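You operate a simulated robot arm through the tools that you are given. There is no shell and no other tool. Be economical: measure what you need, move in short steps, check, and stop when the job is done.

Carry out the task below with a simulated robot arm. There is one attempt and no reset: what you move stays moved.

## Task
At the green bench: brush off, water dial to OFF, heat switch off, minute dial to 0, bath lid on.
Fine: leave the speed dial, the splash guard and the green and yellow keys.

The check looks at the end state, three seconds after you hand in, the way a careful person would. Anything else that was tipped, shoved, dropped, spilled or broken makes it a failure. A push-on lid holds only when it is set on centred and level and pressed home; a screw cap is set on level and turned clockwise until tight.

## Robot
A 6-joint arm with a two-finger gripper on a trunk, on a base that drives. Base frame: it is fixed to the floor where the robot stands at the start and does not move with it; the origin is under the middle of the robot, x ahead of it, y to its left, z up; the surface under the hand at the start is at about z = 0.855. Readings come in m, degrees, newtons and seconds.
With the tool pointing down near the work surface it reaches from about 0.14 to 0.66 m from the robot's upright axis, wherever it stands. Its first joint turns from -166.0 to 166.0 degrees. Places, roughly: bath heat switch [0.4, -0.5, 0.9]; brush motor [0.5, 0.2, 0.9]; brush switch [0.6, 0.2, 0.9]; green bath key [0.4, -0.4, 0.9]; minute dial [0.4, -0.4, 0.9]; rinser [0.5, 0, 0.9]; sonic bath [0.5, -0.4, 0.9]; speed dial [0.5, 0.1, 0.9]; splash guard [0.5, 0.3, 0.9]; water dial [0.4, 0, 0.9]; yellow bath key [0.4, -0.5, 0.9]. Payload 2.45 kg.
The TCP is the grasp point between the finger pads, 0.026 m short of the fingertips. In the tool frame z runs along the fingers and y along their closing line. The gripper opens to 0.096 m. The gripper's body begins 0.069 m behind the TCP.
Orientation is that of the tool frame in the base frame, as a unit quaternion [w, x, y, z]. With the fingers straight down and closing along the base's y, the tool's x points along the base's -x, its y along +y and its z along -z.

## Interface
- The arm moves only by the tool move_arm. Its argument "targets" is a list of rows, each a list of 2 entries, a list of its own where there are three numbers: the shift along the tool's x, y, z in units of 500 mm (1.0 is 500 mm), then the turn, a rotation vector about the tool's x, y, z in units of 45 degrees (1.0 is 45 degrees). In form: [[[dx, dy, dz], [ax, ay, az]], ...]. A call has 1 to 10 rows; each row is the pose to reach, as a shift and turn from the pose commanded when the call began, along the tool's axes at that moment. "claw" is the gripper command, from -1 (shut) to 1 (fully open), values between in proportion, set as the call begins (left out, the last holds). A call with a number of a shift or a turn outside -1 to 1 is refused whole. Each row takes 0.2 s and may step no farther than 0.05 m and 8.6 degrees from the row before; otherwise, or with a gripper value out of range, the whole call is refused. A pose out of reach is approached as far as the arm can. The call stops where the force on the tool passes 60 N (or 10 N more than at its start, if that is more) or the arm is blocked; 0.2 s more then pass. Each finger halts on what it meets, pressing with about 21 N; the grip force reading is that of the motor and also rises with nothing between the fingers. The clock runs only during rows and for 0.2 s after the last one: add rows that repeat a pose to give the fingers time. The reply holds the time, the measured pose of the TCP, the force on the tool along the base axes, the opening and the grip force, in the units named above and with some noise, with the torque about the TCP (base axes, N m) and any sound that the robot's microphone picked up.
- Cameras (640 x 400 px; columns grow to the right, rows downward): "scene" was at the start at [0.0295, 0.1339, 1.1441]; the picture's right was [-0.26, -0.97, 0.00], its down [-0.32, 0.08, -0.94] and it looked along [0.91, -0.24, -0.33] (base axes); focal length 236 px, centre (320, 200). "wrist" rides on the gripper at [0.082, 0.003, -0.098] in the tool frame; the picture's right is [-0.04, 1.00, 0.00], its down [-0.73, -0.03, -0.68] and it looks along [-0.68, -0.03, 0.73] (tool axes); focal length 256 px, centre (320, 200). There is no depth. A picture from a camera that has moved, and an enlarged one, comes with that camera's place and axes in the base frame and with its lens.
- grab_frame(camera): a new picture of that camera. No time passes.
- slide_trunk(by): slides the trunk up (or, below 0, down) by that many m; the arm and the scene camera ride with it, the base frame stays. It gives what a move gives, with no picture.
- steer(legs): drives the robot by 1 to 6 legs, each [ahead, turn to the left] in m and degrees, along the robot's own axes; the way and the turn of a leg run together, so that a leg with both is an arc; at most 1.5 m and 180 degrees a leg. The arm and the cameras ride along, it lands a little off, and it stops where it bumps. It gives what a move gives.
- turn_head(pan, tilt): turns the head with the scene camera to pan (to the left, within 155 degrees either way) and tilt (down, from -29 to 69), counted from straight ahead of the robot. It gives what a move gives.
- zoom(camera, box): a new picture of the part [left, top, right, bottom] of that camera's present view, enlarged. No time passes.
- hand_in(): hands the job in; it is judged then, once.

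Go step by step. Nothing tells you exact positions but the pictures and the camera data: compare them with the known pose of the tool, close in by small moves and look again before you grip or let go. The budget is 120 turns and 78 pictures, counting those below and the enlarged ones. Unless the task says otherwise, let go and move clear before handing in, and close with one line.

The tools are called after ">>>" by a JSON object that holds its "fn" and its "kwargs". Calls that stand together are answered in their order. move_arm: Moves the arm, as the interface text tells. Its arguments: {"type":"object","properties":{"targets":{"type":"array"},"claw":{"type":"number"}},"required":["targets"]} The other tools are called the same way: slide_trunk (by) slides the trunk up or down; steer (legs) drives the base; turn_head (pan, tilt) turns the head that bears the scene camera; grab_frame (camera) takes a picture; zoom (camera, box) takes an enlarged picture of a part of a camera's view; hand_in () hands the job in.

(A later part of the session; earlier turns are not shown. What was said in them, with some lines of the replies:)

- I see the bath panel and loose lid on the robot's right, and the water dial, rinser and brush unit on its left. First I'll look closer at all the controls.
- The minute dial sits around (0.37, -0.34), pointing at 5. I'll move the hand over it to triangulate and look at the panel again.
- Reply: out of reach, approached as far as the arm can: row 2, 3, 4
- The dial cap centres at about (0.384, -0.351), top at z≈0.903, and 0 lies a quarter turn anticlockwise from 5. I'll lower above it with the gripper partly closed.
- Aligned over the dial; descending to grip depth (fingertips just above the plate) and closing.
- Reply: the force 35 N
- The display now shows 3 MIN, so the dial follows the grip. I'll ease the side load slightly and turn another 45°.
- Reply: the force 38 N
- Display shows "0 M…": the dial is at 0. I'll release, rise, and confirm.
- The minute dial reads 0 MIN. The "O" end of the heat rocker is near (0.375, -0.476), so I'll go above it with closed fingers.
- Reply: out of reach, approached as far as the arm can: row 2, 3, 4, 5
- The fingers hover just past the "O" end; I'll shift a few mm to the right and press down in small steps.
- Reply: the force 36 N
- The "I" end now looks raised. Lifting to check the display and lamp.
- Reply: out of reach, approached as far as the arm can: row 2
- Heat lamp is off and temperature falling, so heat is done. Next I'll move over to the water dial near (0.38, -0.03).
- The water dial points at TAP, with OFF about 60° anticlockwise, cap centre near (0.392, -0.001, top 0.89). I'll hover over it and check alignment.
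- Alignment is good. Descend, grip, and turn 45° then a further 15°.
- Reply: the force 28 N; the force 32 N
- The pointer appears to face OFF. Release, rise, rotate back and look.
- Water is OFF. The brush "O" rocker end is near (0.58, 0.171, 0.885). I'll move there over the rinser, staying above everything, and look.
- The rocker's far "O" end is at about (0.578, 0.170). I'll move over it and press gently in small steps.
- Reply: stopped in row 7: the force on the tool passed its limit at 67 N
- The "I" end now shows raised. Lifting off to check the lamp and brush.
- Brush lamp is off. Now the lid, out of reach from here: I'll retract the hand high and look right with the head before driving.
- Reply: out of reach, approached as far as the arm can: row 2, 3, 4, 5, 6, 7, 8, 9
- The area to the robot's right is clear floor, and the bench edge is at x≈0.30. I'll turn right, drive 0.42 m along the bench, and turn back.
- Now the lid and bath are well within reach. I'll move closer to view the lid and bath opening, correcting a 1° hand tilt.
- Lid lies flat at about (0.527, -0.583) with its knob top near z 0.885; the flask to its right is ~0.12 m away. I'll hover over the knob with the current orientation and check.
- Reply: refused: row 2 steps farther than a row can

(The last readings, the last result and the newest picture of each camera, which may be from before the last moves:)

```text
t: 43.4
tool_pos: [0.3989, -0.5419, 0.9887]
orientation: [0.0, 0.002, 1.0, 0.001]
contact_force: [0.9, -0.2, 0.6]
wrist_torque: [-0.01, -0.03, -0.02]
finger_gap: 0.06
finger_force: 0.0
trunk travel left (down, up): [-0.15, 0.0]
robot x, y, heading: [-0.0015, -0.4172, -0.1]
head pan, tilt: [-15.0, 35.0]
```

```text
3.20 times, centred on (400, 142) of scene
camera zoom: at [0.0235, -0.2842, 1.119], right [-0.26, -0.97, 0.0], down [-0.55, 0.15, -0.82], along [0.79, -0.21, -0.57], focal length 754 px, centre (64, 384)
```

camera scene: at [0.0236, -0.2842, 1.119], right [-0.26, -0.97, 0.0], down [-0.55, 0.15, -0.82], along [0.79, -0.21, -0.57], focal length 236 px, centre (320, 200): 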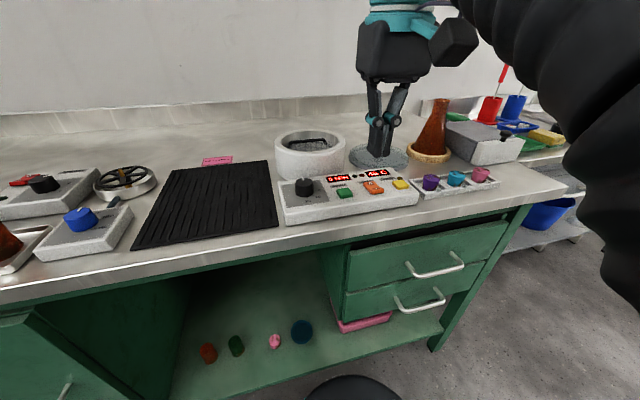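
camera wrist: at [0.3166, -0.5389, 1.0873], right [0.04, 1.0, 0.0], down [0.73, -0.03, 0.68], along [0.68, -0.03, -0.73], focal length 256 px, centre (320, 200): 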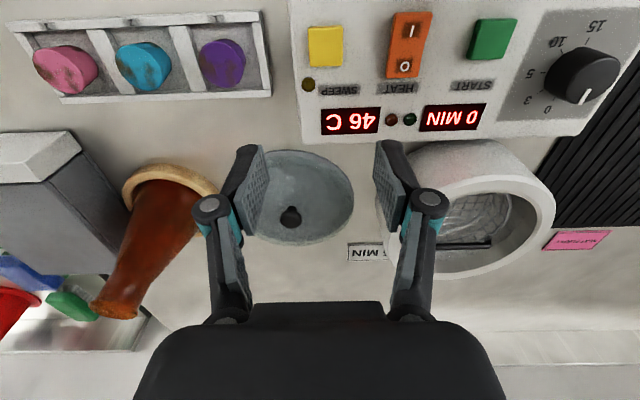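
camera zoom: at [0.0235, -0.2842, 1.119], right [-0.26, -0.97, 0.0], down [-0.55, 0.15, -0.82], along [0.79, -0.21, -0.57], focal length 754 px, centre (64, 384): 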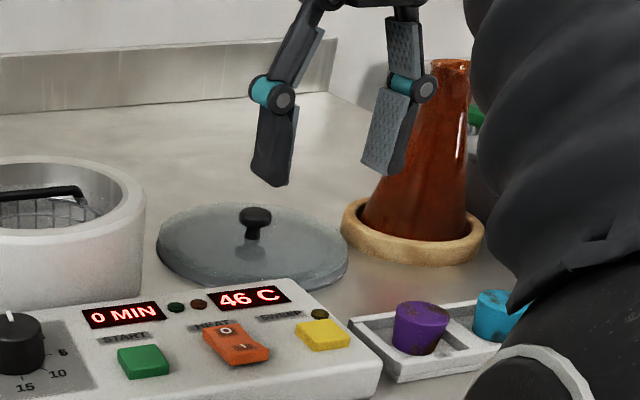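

One row was too long a step; repeating with smaller steps.

>>> {"fn": "move_arm", "kwargs": {"targets": [[[-0.08, -0.03, 0.01], [0, 0, 0]], [[-0.16, -0.06, 0.03], [0, 0, 0]], [[-0.23, -0.082, 0.05], [0, 0, 0]], [[-0.256, -0.082, 0.077], [0, 0, 0]], [[-0.256, -0.082, 0.077], [0, 0, 0]]]}}

>>> {"fn": "grab_frame", "kwargs": {"camera": "wrist"}}

>>> {"fn": "zoom", "kwargs": {"camera": "scene", "box": [300, 80, 500, 205]}}

```text
t: 44.6
tool_pos: [0.526, -0.583, 0.9515]
orientation: [0.0, 0.0, 1.0, 0.001]
contact_force: [0.4, 0.9, 0.1]
wrist_torque: [0.02, -0.01, -0.02]
finger_gap: 0.06
finger_force: 0.0
trunk travel left (down, up): [-0.15, 0.0]
robot x, y, heading: [0.0023, -0.4201, 0.0]
head pan, tilt: [-15.0, 35.0]
```

```text
42 pictures are left
camera wrist: at [0.4441, -0.5798, 1.0492], right [0.04, 1.0, 0.0], down [0.73, -0.03, 0.68], along [0.68, -0.03, -0.73], focal length 256 px, centre (320, 200)
```

wrist: 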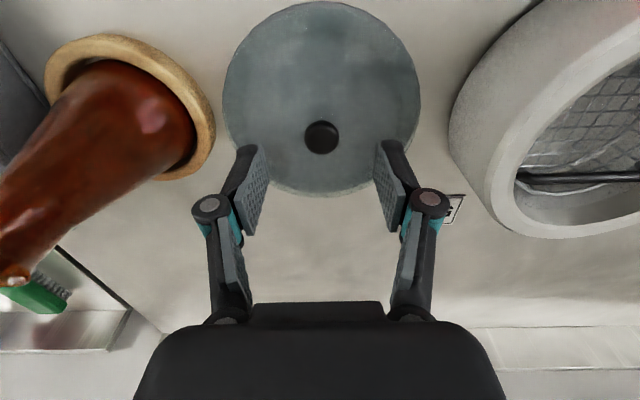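

```text
3.20 times, centred on (400, 142) of scene
camera zoom: at [0.0236, -0.2842, 1.119], right [-0.26, -0.97, 0.0], down [-0.55, 0.15, -0.82], along [0.79, -0.21, -0.57], focal length 754 px, centre (64, 384)
```

zoom: 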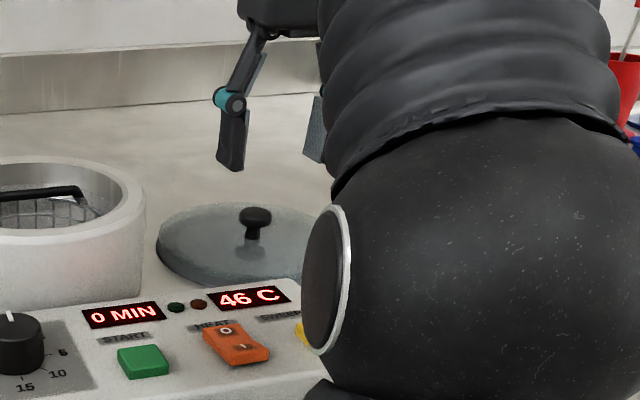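

The knob looks to be slightly farther, at x≈0.537. I'll shift 1 cm forward and lower to just around the knob top, then recheck.

>>> {"fn": "move_arm", "kwargs": {"targets": [[[-0.021, 0, 0.03], [0, 0, 0]], [[-0.021, 0, 0.08], [0, 0, 0]], [[-0.021, 0, 0.08], [0, 0, 0]]]}}

>>> {"fn": "zoom", "kwargs": {"camera": "wrist", "box": [160, 30, 480, 230]}}

>>> {"fn": "zoom", "kwargs": {"camera": "scene", "box": [320, 105, 440, 180]}}

```text
t: 45.4
tool_pos: [0.5387, -0.5815, 0.9107]
orientation: [0.0, 0.001, 1.0, 0.001]
contact_force: [0.2, 0.4, 0.1]
wrist_torque: [0.02, -0.01, -0.01]
finger_gap: 0.06
finger_force: 0.1
trunk travel left (down, up): [-0.15, 0.0]
robot x, y, heading: [-0.002, -0.4154, -0.3]
head pan, tilt: [-15.0, 35.0]
```

```text
2.00 times, centred on (320, 130) of wrist
camera zoom: at [0.4552, -0.5802, 1.0095], right [0.04, 1.0, 0.0], down [0.73, -0.03, 0.68], along [0.68, -0.03, -0.73], focal length 512 px, centre (320, 340)
```

zoom: 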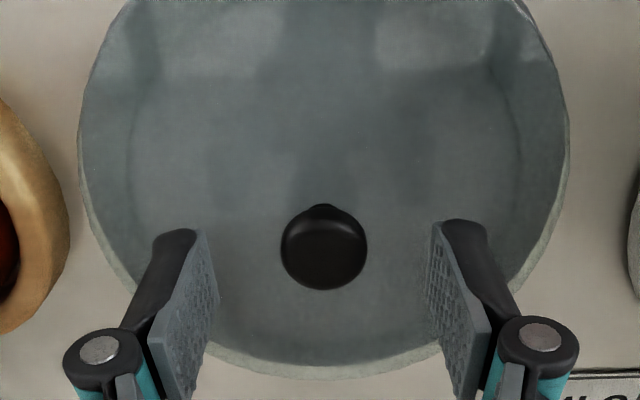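

```text
5.33 times, centred on (380, 142) of scene
camera zoom: at [0.0237, -0.2842, 1.119], right [-0.26, -0.97, 0.0], down [-0.55, 0.15, -0.82], along [0.79, -0.21, -0.57], focal length 1257 px, centre (0, 507)
```

zoom: 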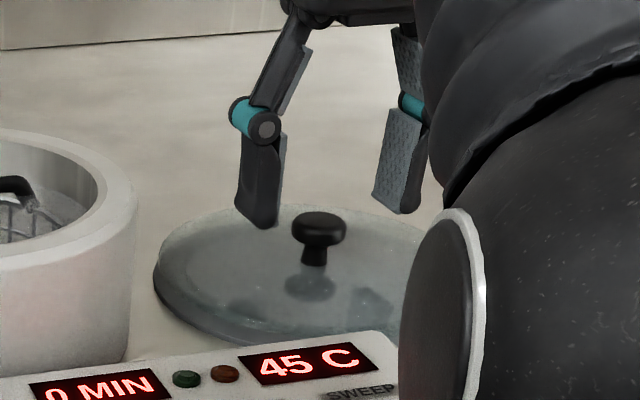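

Centred on the knob. Lowering to put pads around the cap and closing.

>>> {"fn": "move_arm", "kwargs": {"targets": [[[0, 0, 0.02], [0, 0, 0]], [[0, 0, 0.03], [0, 0, 0]], [[0, 0, 0.03], [0, 0, 0]]]}}

>>> {"fn": "move_arm", "kwargs": {"targets": [[[0, 0, 0], [0, 0, 0]], [[0, 0, 0], [0, 0, 0]], [[0, 0, 0], [0, 0, 0]]], "claw": -1}}

>>> {"fn": "zoom", "kwargs": {"camera": "wrist", "box": [160, 30, 480, 230]}}

```text
t: 46.2
tool_pos: [0.5367, -0.5824, 0.8959]
orientation: [0.0, 0.001, 1.0, 0.001]
contact_force: [0.4, 0.5, -0.2]
wrist_torque: [0.02, 0.02, 0.0]
finger_gap: 0.0601
finger_force: 0.1
trunk travel left (down, up): [-0.15, 0.0]
robot x, y, heading: [-0.003, -0.4192, -0.0]
head pan, tilt: [-15.0, 35.0]
```

```text
t: 47.0
tool_pos: [0.5368, -0.5825, 0.8972]
orientation: [0.0, 0.001, 1.0, 0.001]
contact_force: [-0.3, 2.4, 2.8]
wrist_torque: [0.02, 0.0, 0.01]
finger_gap: 0.0247
finger_force: 21.2
trunk travel left (down, up): [-0.15, 0.0]
robot x, y, heading: [-0.0003, -0.4173, -0.3]
head pan, tilt: [-15.0, 35.0]
```

```text
2.00 times, centred on (320, 130) of wrist
camera zoom: at [0.4549, -0.5794, 0.9946], right [0.04, 1.0, 0.0], down [0.73, -0.03, 0.68], along [0.68, -0.03, -0.73], focal length 512 px, centre (320, 340)
```

zoom: 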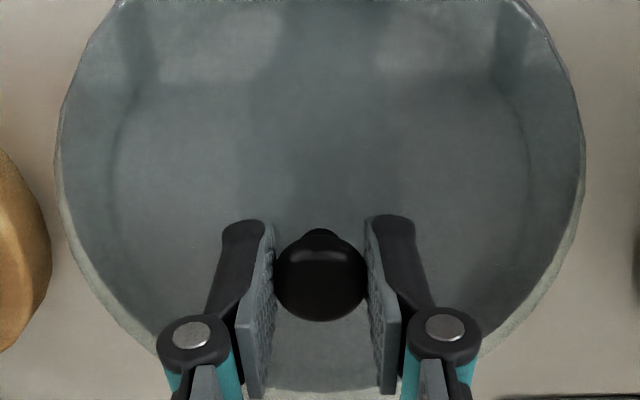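

Knob is held (gap 24.7 mm). Lifting straight up.

>>> {"fn": "move_arm", "kwargs": {"targets": [[[0, 0, -0.04], [0, 0, 0]], [[0, 0, -0.08], [0, 0, 0]], [[0, 0, -0.12], [0, 0, 0]], [[0, 0, -0.16], [0, 0, 0]], [[0, 0, -0.18], [0, 0, 0]], [[0, 0, -0.18], [0, 0, 0]]]}}

>>> {"fn": "grab_frame", "kwargs": {"camera": "wrist"}}

>>> {"fn": "zoom", "kwargs": {"camera": "scene", "box": [240, 80, 440, 205]}}

```text
t: 48.4
tool_pos: [0.5328, -0.5805, 0.9748]
orientation: [0.001, 0.001, 1.0, 0.0]
contact_force: [0.6, 0.1, -0.6]
wrist_torque: [0.0, 0.02, -0.01]
finger_gap: 0.0
finger_force: 21.0
out of reach, approached as far as the arm can: row 5, 6
trunk travel left (down, up): [-0.15, 0.0]
robot x, y, heading: [-0.0019, -0.4167, -0.2]
head pan, tilt: [-15.0, 35.0]
```

```text
37 pictures are left
camera wrist: at [0.4503, -0.5779, 1.0729], right [0.04, 1.0, 0.0], down [0.73, -0.03, 0.68], along [0.68, -0.03, -0.73], focal length 256 px, centre (320, 200)
```

wrist: 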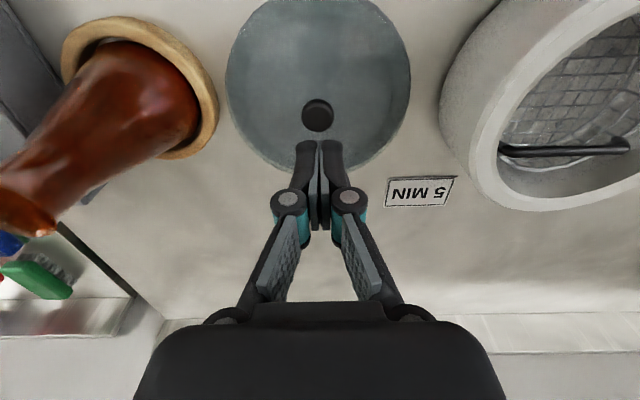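

```text
3.20 times, centred on (340, 142) of scene
camera zoom: at [0.0236, -0.2842, 1.119], right [-0.26, -0.97, 0.0], down [-0.55, 0.15, -0.82], along [0.79, -0.21, -0.57], focal length 754 px, centre (256, 384)
```

zoom: 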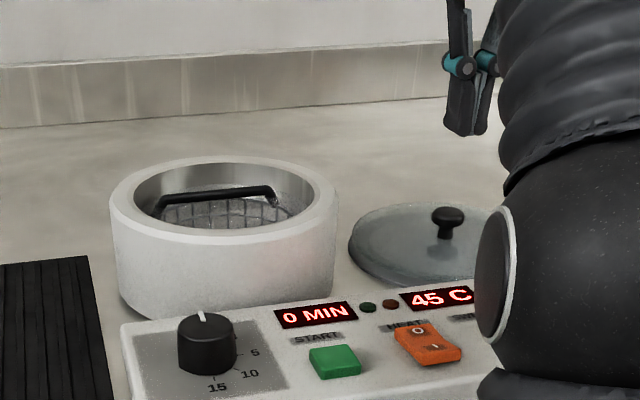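

The fingers slid off the knob; the lid did not move. I'll go back deeper, so the pads reach fully below the cap, and re-grip.

>>> {"fn": "move_arm", "kwargs": {"targets": [[[-0.008, -0.004, 0], [0, 0, 0]], [[-0.008, -0.004, 0], [0, 0, 0]], [[-0.008, -0.004, 0.07], [0, 0, 0]], [[-0.008, -0.004, 0.14], [0, 0, 0]], [[-0.008, -0.004, 0.16], [0, 0, 0]], [[-0.008, -0.004, 0.166], [0, 0, 0]], [[-0.008, -0.004, 0.172], [0, 0, 0]], [[-0.008, -0.004, 0.174], [0, 0, 0]]], "claw": 0.25}}

>>> {"fn": "zoom", "kwargs": {"camera": "scene", "box": [320, 105, 440, 180]}}

```text
t: 50.2
tool_pos: [0.5376, -0.5833, 0.8887]
orientation: [0.0, 0.0, 1.0, 0.001]
contact_force: [-0.1, -0.6, 0.4]
wrist_torque: [0.0, 0.02, 0.0]
finger_gap: 0.0602
finger_force: 0.0
trunk travel left (down, up): [-0.15, 0.0]
robot x, y, heading: [-0.0024, -0.418, -0.3]
head pan, tilt: [-15.0, 35.0]
```

```text
5.33 times, centred on (380, 142) of scene
camera zoom: at [0.0236, -0.2842, 1.119], right [-0.26, -0.97, 0.0], down [-0.55, 0.15, -0.82], along [0.79, -0.21, -0.57], focal length 1257 px, centre (0, 507)
```

zoom: 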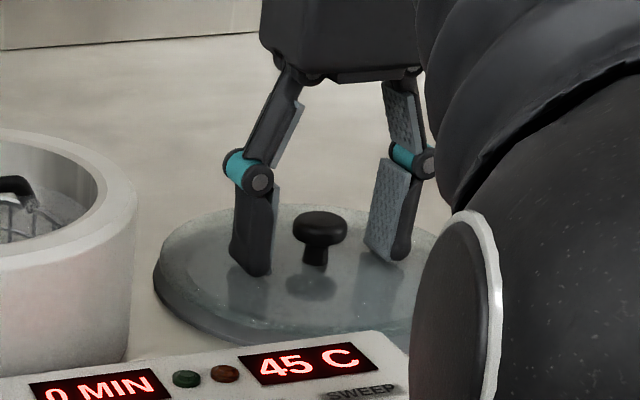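

Fingertips are now close to the lid surface, well under the cap. I'll go 2 mm deeper, close, and test-lift a little.

>>> {"fn": "move_arm", "kwargs": {"targets": [[[0, 0, 0.004], [0, 0, 0]], [[0, 0, 0.004], [0, 0, 0]]]}}

>>> {"fn": "move_arm", "kwargs": {"targets": [[[0, 0, 0], [0, 0, 0]], [[0, 0, 0], [0, 0, 0]], [[0, 0, 0], [0, 0, 0]], [[0, 0, 0], [0, 0, 0]]], "claw": -1}}

>>> {"fn": "move_arm", "kwargs": {"targets": [[[0, 0, -0.02], [0, 0, 0]], [[0, 0, -0.04], [0, 0, 0]], [[0, 0, -0.04], [0, 0, 0]]]}}

>>> {"fn": "zoom", "kwargs": {"camera": "scene", "box": [320, 105, 440, 180]}}

```text
t: 50.8
tool_pos: [0.5372, -0.5811, 0.885]
orientation: [0.0, 0.0, 1.0, 0.001]
contact_force: [0.0, 0.4, 0.7]
wrist_torque: [-0.06, 0.0, 0.01]
finger_gap: 0.0598
finger_force: 0.0
trunk travel left (down, up): [-0.15, 0.0]
robot x, y, heading: [-0.0004, -0.4206, -0.2]
head pan, tilt: [-15.0, 35.0]
```

```text
t: 51.8
tool_pos: [0.5359, -0.5837, 0.8888]
orientation: [0.003, 0.001, 1.0, 0.001]
contact_force: [4.5, -4.9, 45.0]
wrist_torque: [-0.07, -0.04, -0.04]
finger_gap: 0.0243
finger_force: 21.2
trunk travel left (down, up): [-0.15, 0.0]
robot x, y, heading: [-0.0014, -0.42, -0.0]
head pan, tilt: [-15.0, 35.0]
```

```text
t: 52.6
tool_pos: [0.5373, -0.5827, 0.9063]
orientation: [-0.001, 0.002, 1.0, 0.001]
contact_force: [-0.2, -0.3, -1.1]
wrist_torque: [-0.02, 0.02, 0.01]
finger_gap: 0.0243
finger_force: 20.8
trunk travel left (down, up): [-0.15, 0.0]
robot x, y, heading: [-0.0041, -0.4163, 0.3]
head pan, tilt: [-15.0, 35.0]
```

```text
5.33 times, centred on (380, 142) of scene
camera zoom: at [0.0236, -0.2843, 1.1189], right [-0.26, -0.97, 0.0], down [-0.55, 0.15, -0.82], along [0.79, -0.21, -0.57], focal length 1257 px, centre (0, 507)
```

zoom: 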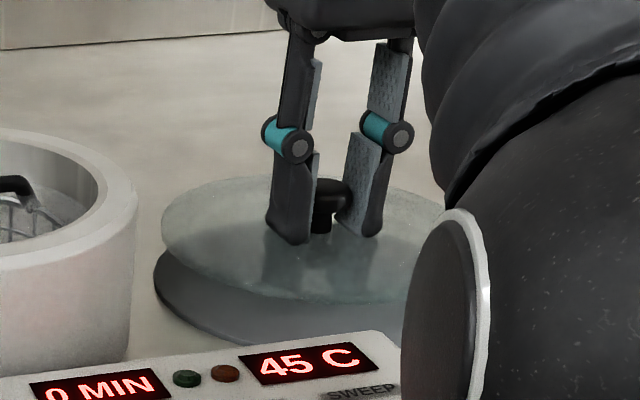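

The lid came up with the hand. The bath rim is about (0.50, -0.39, z 0.93). Lifting higher, then I'll get a clean look at the rim before moving across.

>>> {"fn": "move_arm", "kwargs": {"targets": [[[0, 0, -0.04], [0, 0, 0]], [[0, 0, -0.08], [0, 0, 0]], [[0.01, 0, -0.12], [0, 0, 0]], [[0.04, 0.02, -0.14], [0, 0, 0]], [[0.07, 0.04, -0.155], [0, 0, 0]], [[0.09, 0.05, -0.165], [0, 0, 0]], [[0.09, 0.05, -0.165], [0, 0, 0]]]}}

>>> {"fn": "grab_frame", "kwargs": {"camera": "wrist"}}

>>> {"fn": "zoom", "kwargs": {"camera": "scene", "box": [240, 80, 440, 205]}}

```text
t: 54.2
tool_pos: [0.4927, -0.5559, 0.9884]
orientation: [0.001, 0.0, 1.0, 0.001]
contact_force: [-1.1, 0.3, -1.6]
wrist_torque: [-0.03, 0.02, -0.01]
finger_gap: 0.0242
finger_force: 20.3
trunk travel left (down, up): [-0.15, 0.0]
robot x, y, heading: [0.0033, -0.4231, -0.1]
head pan, tilt: [-15.0, 35.0]
```

```text
33 pictures are left
camera wrist: at [0.4101, -0.5541, 1.0866], right [0.04, 1.0, 0.0], down [0.73, -0.03, 0.68], along [0.68, -0.03, -0.73], focal length 256 px, centre (320, 200)
```

wrist: 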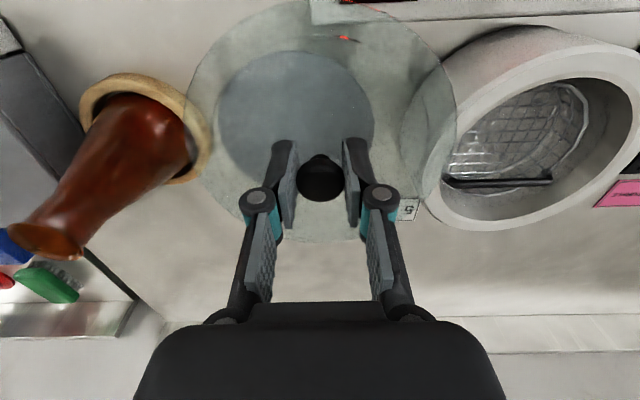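

```text
3.20 times, centred on (340, 142) of scene
camera zoom: at [0.0237, -0.2843, 1.119], right [-0.26, -0.97, 0.0], down [-0.55, 0.15, -0.82], along [0.79, -0.21, -0.57], focal length 754 px, centre (256, 384)
```

zoom: 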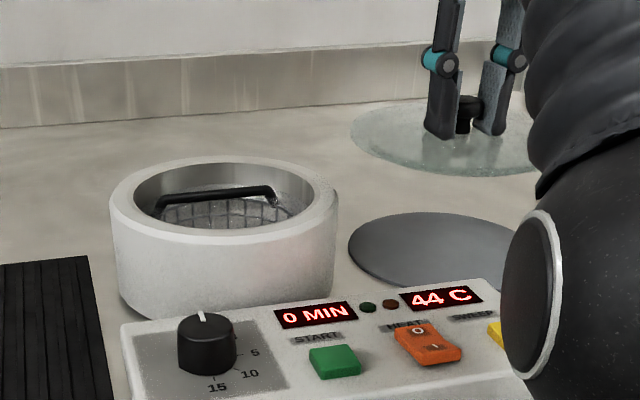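

Lid is clear glass, held level; the rim centre triangulates to about (0.524, -0.393, z 0.92) consistently from both cameras. Moving the lid over it with ~2.5 cm clearance.

>>> {"fn": "move_arm", "kwargs": {"targets": [[[-0.01, 0.07, 0.002], [0, 0, 0]], [[-0.02, 0.14, 0.005], [0, 0, 0]], [[-0.04, 0.21, 0.01], [0, 0, 0]], [[-0.055, 0.28, 0.015], [0, 0, 0]], [[-0.06, 0.324, 0.02], [0, 0, 0]], [[-0.06, 0.324, 0.02], [0, 0, 0]]]}}

>>> {"fn": "grab_frame", "kwargs": {"camera": "wrist"}}

>>> {"fn": "zoom", "kwargs": {"camera": "scene", "box": [230, 80, 390, 180]}}

```text
t: 55.6
tool_pos: [0.5216, -0.3955, 0.9787]
orientation: [0.0, 0.001, 1.0, 0.001]
contact_force: [0.3, 0.7, -1.1]
wrist_torque: [0.0, -0.04, 0.0]
finger_gap: 0.0243
finger_force: 20.8
trunk travel left (down, up): [-0.15, 0.0]
robot x, y, heading: [-0.0009, -0.4155, -0.1]
head pan, tilt: [-15.0, 35.0]
```

```text
31 pictures are left
camera wrist: at [0.44, -0.3921, 1.0766], right [0.04, 1.0, 0.0], down [0.73, -0.03, 0.68], along [0.68, -0.03, -0.73], focal length 256 px, centre (320, 200)
```

wrist: 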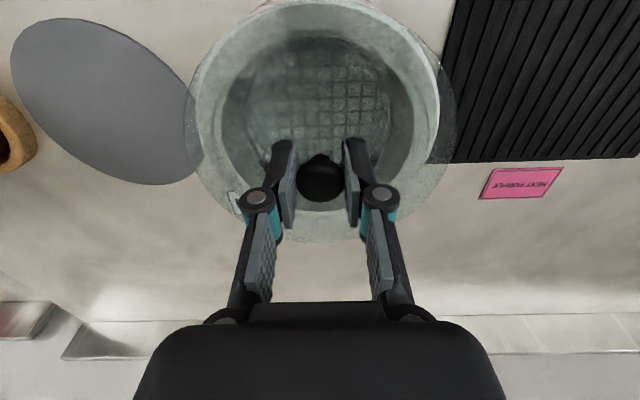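

```text
4.00 times, centred on (310, 130) of scene
camera zoom: at [0.0237, -0.2842, 1.119], right [-0.26, -0.97, 0.0], down [-0.55, 0.15, -0.82], along [0.79, -0.21, -0.57], focal length 943 px, centre (360, 480)
```

zoom: 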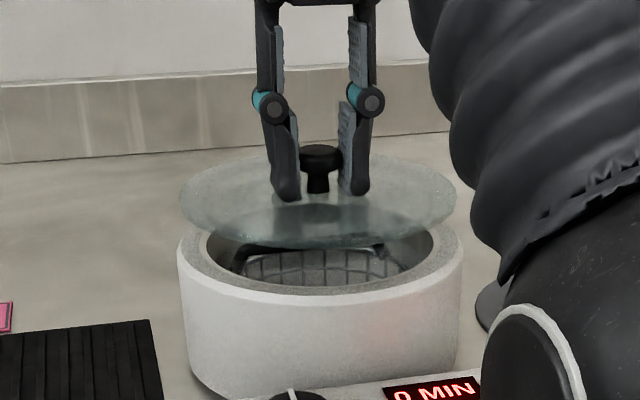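

The lid is nearly centred in both views (within ~2 mm). I'll shift 1.5 mm right, lower to just above the rim, and look again with less parallax.

>>> {"fn": "move_arm", "kwargs": {"targets": [[[0, -0.003, 0.015], [0, 0, 0]], [[0, -0.003, 0.03], [0, 0, 0]], [[0, -0.003, 0.03], [0, 0, 0]]]}}

>>> {"fn": "zoom", "kwargs": {"camera": "wrist", "box": [160, 0, 480, 200]}}

>>> {"fn": "zoom", "kwargs": {"camera": "scene", "box": [250, 105, 370, 180]}}

```text
t: 56.4
tool_pos: [0.5228, -0.3968, 0.9643]
orientation: [0.001, 0.0, 1.0, 0.001]
contact_force: [-0.3, 0.3, -1.7]
wrist_torque: [-0.01, -0.01, 0.02]
finger_gap: 0.0245
finger_force: 21.1
trunk travel left (down, up): [-0.15, 0.0]
robot x, y, heading: [0.0023, -0.4226, -0.1]
head pan, tilt: [-15.0, 35.0]
```

```text
2.00 times, centred on (320, 100) of wrist
camera zoom: at [0.4401, -0.3942, 1.0617], right [0.04, 1.0, 0.0], down [0.73, -0.03, 0.68], along [0.68, -0.03, -0.73], focal length 512 px, centre (320, 400)
```

zoom: 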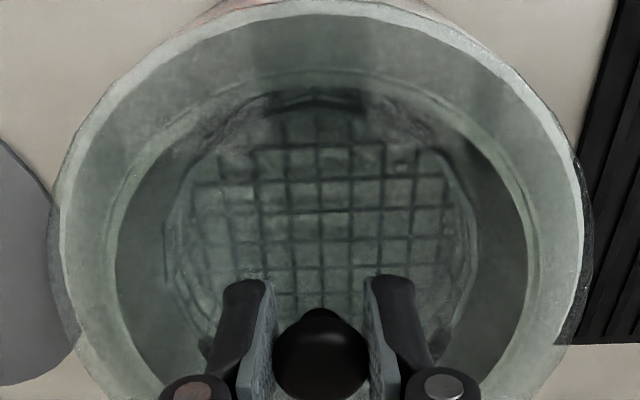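

```text
5.33 times, centred on (310, 142) of scene
camera zoom: at [0.0237, -0.2842, 1.119], right [-0.26, -0.97, 0.0], down [-0.55, 0.15, -0.82], along [0.79, -0.21, -0.57], focal length 1257 px, centre (373, 507)
```

zoom: 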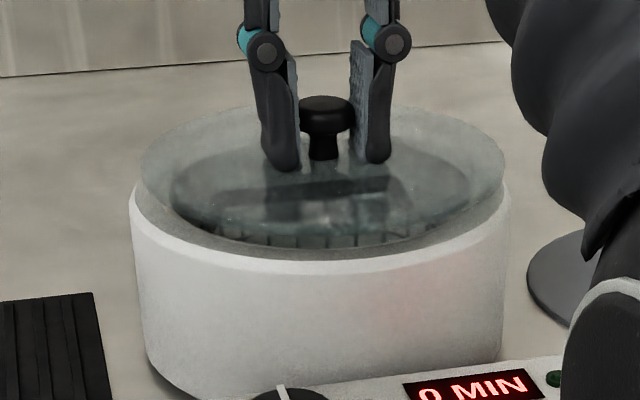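

Side-to-side alignment is very good. I need better certainty in the fore-aft direction, so I'll take close zooms of the near and far rim edges.

>>> {"fn": "zoom", "kwargs": {"camera": "scene", "box": [270, 115, 350, 165]}}

>>> {"fn": "zoom", "kwargs": {"camera": "wrist", "box": [220, 0, 420, 125]}}

```text
8.00 times, centred on (310, 140) of scene
camera zoom: at [0.0237, -0.2842, 1.119], right [-0.26, -0.97, 0.0], down [-0.55, 0.15, -0.82], along [0.79, -0.21, -0.57], focal length 1886 px, centre (400, 680)
```

zoom: 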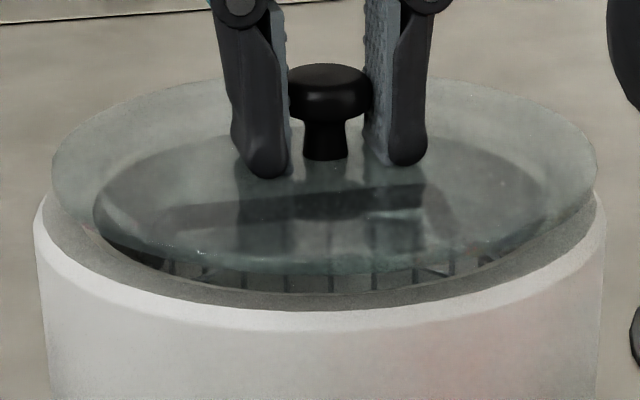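

```text
3.20 times, centred on (320, 62) of wrist
camera zoom: at [0.4401, -0.3942, 1.0617], right [0.04, 1.0, 0.0], down [0.73, -0.03, 0.68], along [0.68, -0.03, -0.73], focal length 819 px, centre (320, 640)
```

zoom: 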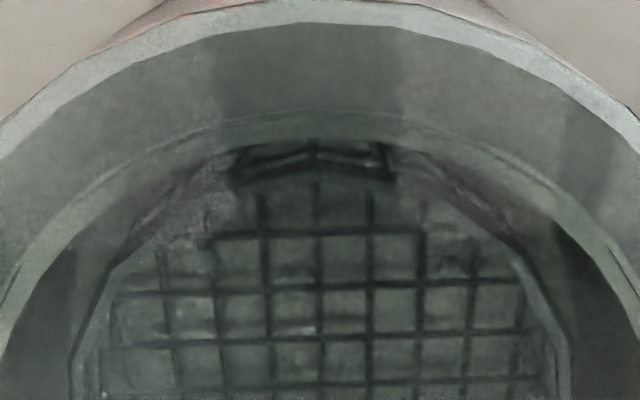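

Both views put the rim centre about 5 mm further forward (x≈0.528). I'll shift that and lower gently until it touches.

>>> {"fn": "move_arm", "kwargs": {"targets": [[[-0.01, 0, 0], [0, 0, 0]], [[-0.01, 0, 0.01], [0, 0, 0]], [[-0.01, 0, 0.016], [0, 0, 0]], [[-0.01, 0, 0.016], [0, 0, 0]]]}}

>>> {"fn": "zoom", "kwargs": {"camera": "scene", "box": [270, 115, 350, 165]}}

>>> {"fn": "zoom", "kwargs": {"camera": "wrist", "box": [160, 0, 480, 200]}}

```text
t: 57.4
tool_pos: [0.5269, -0.397, 0.9557]
orientation: [0.0, 0.001, 1.0, 0.001]
contact_force: [0.7, 1.1, -0.7]
wrist_torque: [0.01, 0.0, 0.01]
finger_gap: 0.0243
finger_force: 21.1
trunk travel left (down, up): [-0.15, 0.0]
robot x, y, heading: [0.0017, -0.4174, -0.2]
head pan, tilt: [-15.0, 35.0]
```

```text
8.00 times, centred on (310, 140) of scene
camera zoom: at [0.0237, -0.2842, 1.119], right [-0.26, -0.97, 0.0], down [-0.55, 0.15, -0.82], along [0.79, -0.21, -0.57], focal length 1886 px, centre (400, 680)
```

zoom: 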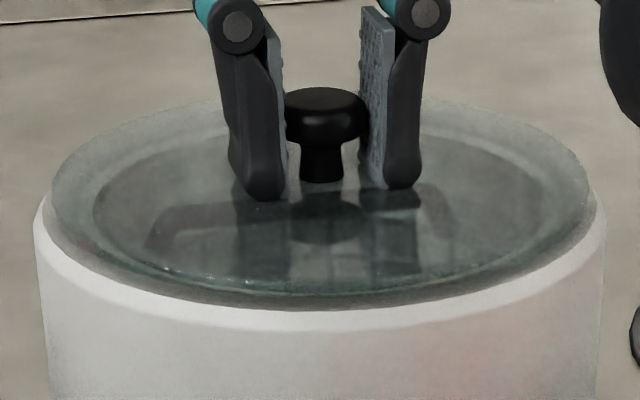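

```text
2.00 times, centred on (320, 100) of wrist
camera zoom: at [0.4448, -0.3939, 1.0537], right [0.04, 1.0, 0.0], down [0.73, -0.03, 0.68], along [0.68, -0.03, -0.73], focal length 512 px, centre (320, 400)
```

zoom: 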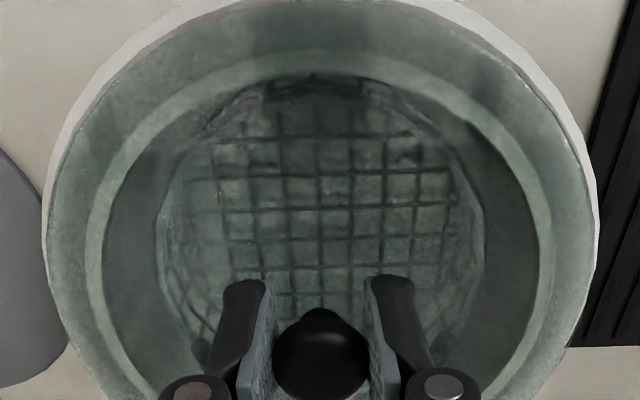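

Concentric in both views. Lowering in 1 mm steps to contact and pressing.

>>> {"fn": "move_arm", "kwargs": {"targets": [[[0, 0, 0.003], [0, 0, 0]], [[0, 0, 0.006], [0, 0, 0]], [[0, 0, 0.009], [0, 0, 0]], [[0, 0, 0.012], [0, 0, 0]], [[0, 0, 0.012], [0, 0, 0]]]}}

>>> {"fn": "zoom", "kwargs": {"camera": "scene", "box": [270, 115, 350, 165]}}

```text
t: 58.6
tool_pos: [0.5279, -0.3965, 0.9529]
orientation: [0.004, 0.001, 1.0, 0.0]
contact_force: [27.4, -1.3, 41.5]
wrist_torque: [-0.11, -0.48, 0.0]
finger_gap: 0.0244
finger_force: 20.7
trunk travel left (down, up): [-0.15, 0.0]
robot x, y, heading: [-0.002, -0.4165, -0.1]
head pan, tilt: [-15.0, 35.0]
heard: snap
```

```text
8.00 times, centred on (310, 140) of scene
camera zoom: at [0.0239, -0.2843, 1.1195], right [-0.26, -0.97, 0.0], down [-0.55, 0.15, -0.82], along [0.79, -0.21, -0.57], focal length 1886 px, centre (400, 680)
```

zoom: 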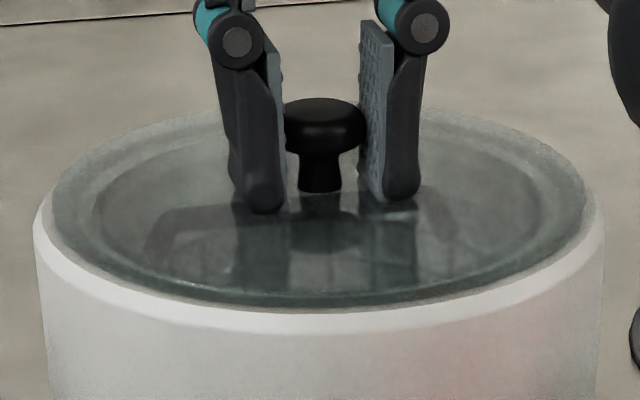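

A snap was heard: the lid is seated. I'll ease the press, open, and rise straight up.

>>> {"fn": "move_arm", "kwargs": {"targets": [[[0, 0, -0.005], [0, 0, 0]], [[0, 0, -0.005], [0, 0, 0]]]}}

>>> {"fn": "move_arm", "kwargs": {"targets": [[[0, 0, 0], [0, 0, 0]], [[0, 0, 0], [0, 0, 0]], [[0, 0, 0], [0, 0, 0]]], "claw": 0.25}}

>>> {"fn": "move_arm", "kwargs": {"targets": [[[0, 0, -0.03], [0, 0, 0]], [[0, 0, -0.06], [0, 0, 0]], [[0.08, 0, -0.075], [0, 0, 0]], [[0.16, 0, -0.075], [0, 0, 0]], [[0.24, 0, -0.075], [0, 0, 0]], [[0.32, 0, -0.075], [0, 0, 0]], [[0.36, 0, -0.075], [0, 0, 0]], [[0.36, 0, -0.075], [0, 0, 0]]]}}

>>> {"fn": "grab_frame", "kwargs": {"camera": "wrist"}}

>>> {"fn": "zoom", "kwargs": {"camera": "scene", "box": [230, 90, 430, 215]}}

```text
t: 59.2
tool_pos: [0.5276, -0.3975, 0.9529]
orientation: [0.0, 0.0, 1.0, 0.001]
contact_force: [21.0, -0.2, 30.0]
wrist_torque: [-0.06, -0.46, 0.03]
finger_gap: 0.0242
finger_force: 21.1
trunk travel left (down, up): [-0.15, 0.0]
robot x, y, heading: [-0.0015, -0.4173, -0.2]
head pan, tilt: [-15.0, 35.0]
```

```text
t: 60.0
tool_pos: [0.528, -0.3968, 0.952]
orientation: [-0.001, 0.001, 1.0, 0.0]
contact_force: [-0.2, 0.1, -0.5]
wrist_torque: [0.0, 0.03, 0.02]
finger_gap: 0.0601
finger_force: 0.0
trunk travel left (down, up): [-0.15, 0.0]
robot x, y, heading: [0.0003, -0.4182, 0.1]
head pan, tilt: [-15.0, 35.0]
```

```text
t: 61.8
tool_pos: [0.3469, -0.397, 0.9894]
orientation: [0.0, 0.002, 1.0, 0.001]
contact_force: [-1.2, 0.1, -0.6]
wrist_torque: [0.02, 0.01, 0.04]
finger_gap: 0.0602
finger_force: 0.2
trunk travel left (down, up): [-0.15, 0.0]
robot x, y, heading: [0.0013, -0.42, -0.2]
head pan, tilt: [-15.0, 35.0]
```

```text
22 pictures are left
camera wrist: at [0.2647, -0.3932, 1.0875], right [0.04, 1.0, 0.0], down [0.73, -0.03, 0.68], along [0.68, -0.03, -0.73], focal length 256 px, centre (320, 200)
```

wrist: 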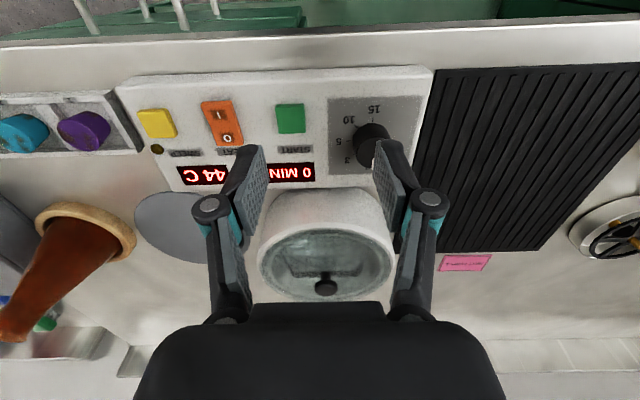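

```text
3.20 times, centred on (330, 152) of scene
camera zoom: at [0.0236, -0.2842, 1.119], right [-0.26, -0.97, 0.0], down [-0.55, 0.15, -0.82], along [0.79, -0.21, -0.57], focal length 754 px, centre (288, 352)
```

zoom: 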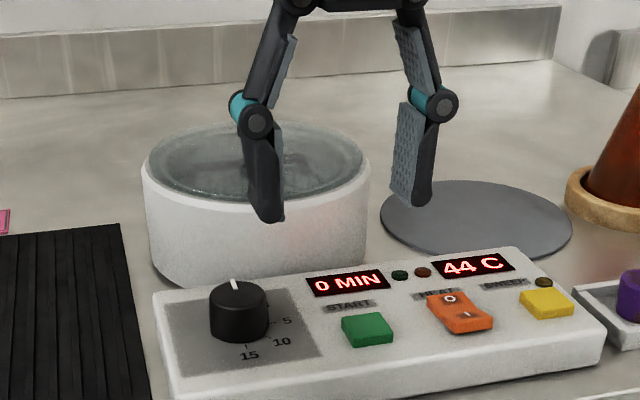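

The lid sits level and centred, minute display 0, heat lamp out. One last look at the brush and water side.

>>> {"fn": "turn_head", "kwargs": {"pan": 35, "tilt": 25}}

>>> {"fn": "grab_frame", "kwargs": {"camera": "scene"}}

```text
t: 63.0
tool_pos: [0.3487, -0.3963, 0.9887]
orientation: [-0.001, 0.001, 1.0, 0.001]
contact_force: [0.4, 0.0, 1.2]
wrist_torque: [0.02, -0.02, 0.0]
finger_gap: 0.0599
finger_force: 0.2
trunk travel left (down, up): [-0.15, 0.0]
robot x, y, heading: [-0.0006, -0.4158, 0.0]
head pan, tilt: [35.0, 25.0]
```

```text
20 pictures are left
camera scene: at [0.0141, -0.2086, 1.1347], right [0.57, -0.82, 0.0], down [-0.35, -0.24, -0.91], along [0.74, 0.52, -0.42], focal length 236 px, centre (320, 200)
```

scene: 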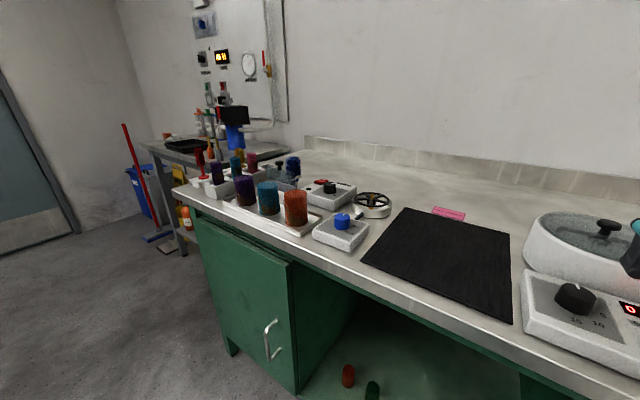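

Everything is in place, nothing was disturbed, and the hand is clear, so I'm handing in.

>>> {"fn": "hand_in", "kwargs": {}}

```text
The job is handed in.
```

The job is handed in: the brush is off, the water dial is at OFF, the heat switch is off, the minute dial reads 0, and the bath lid is on (it snapped home, level and centred).
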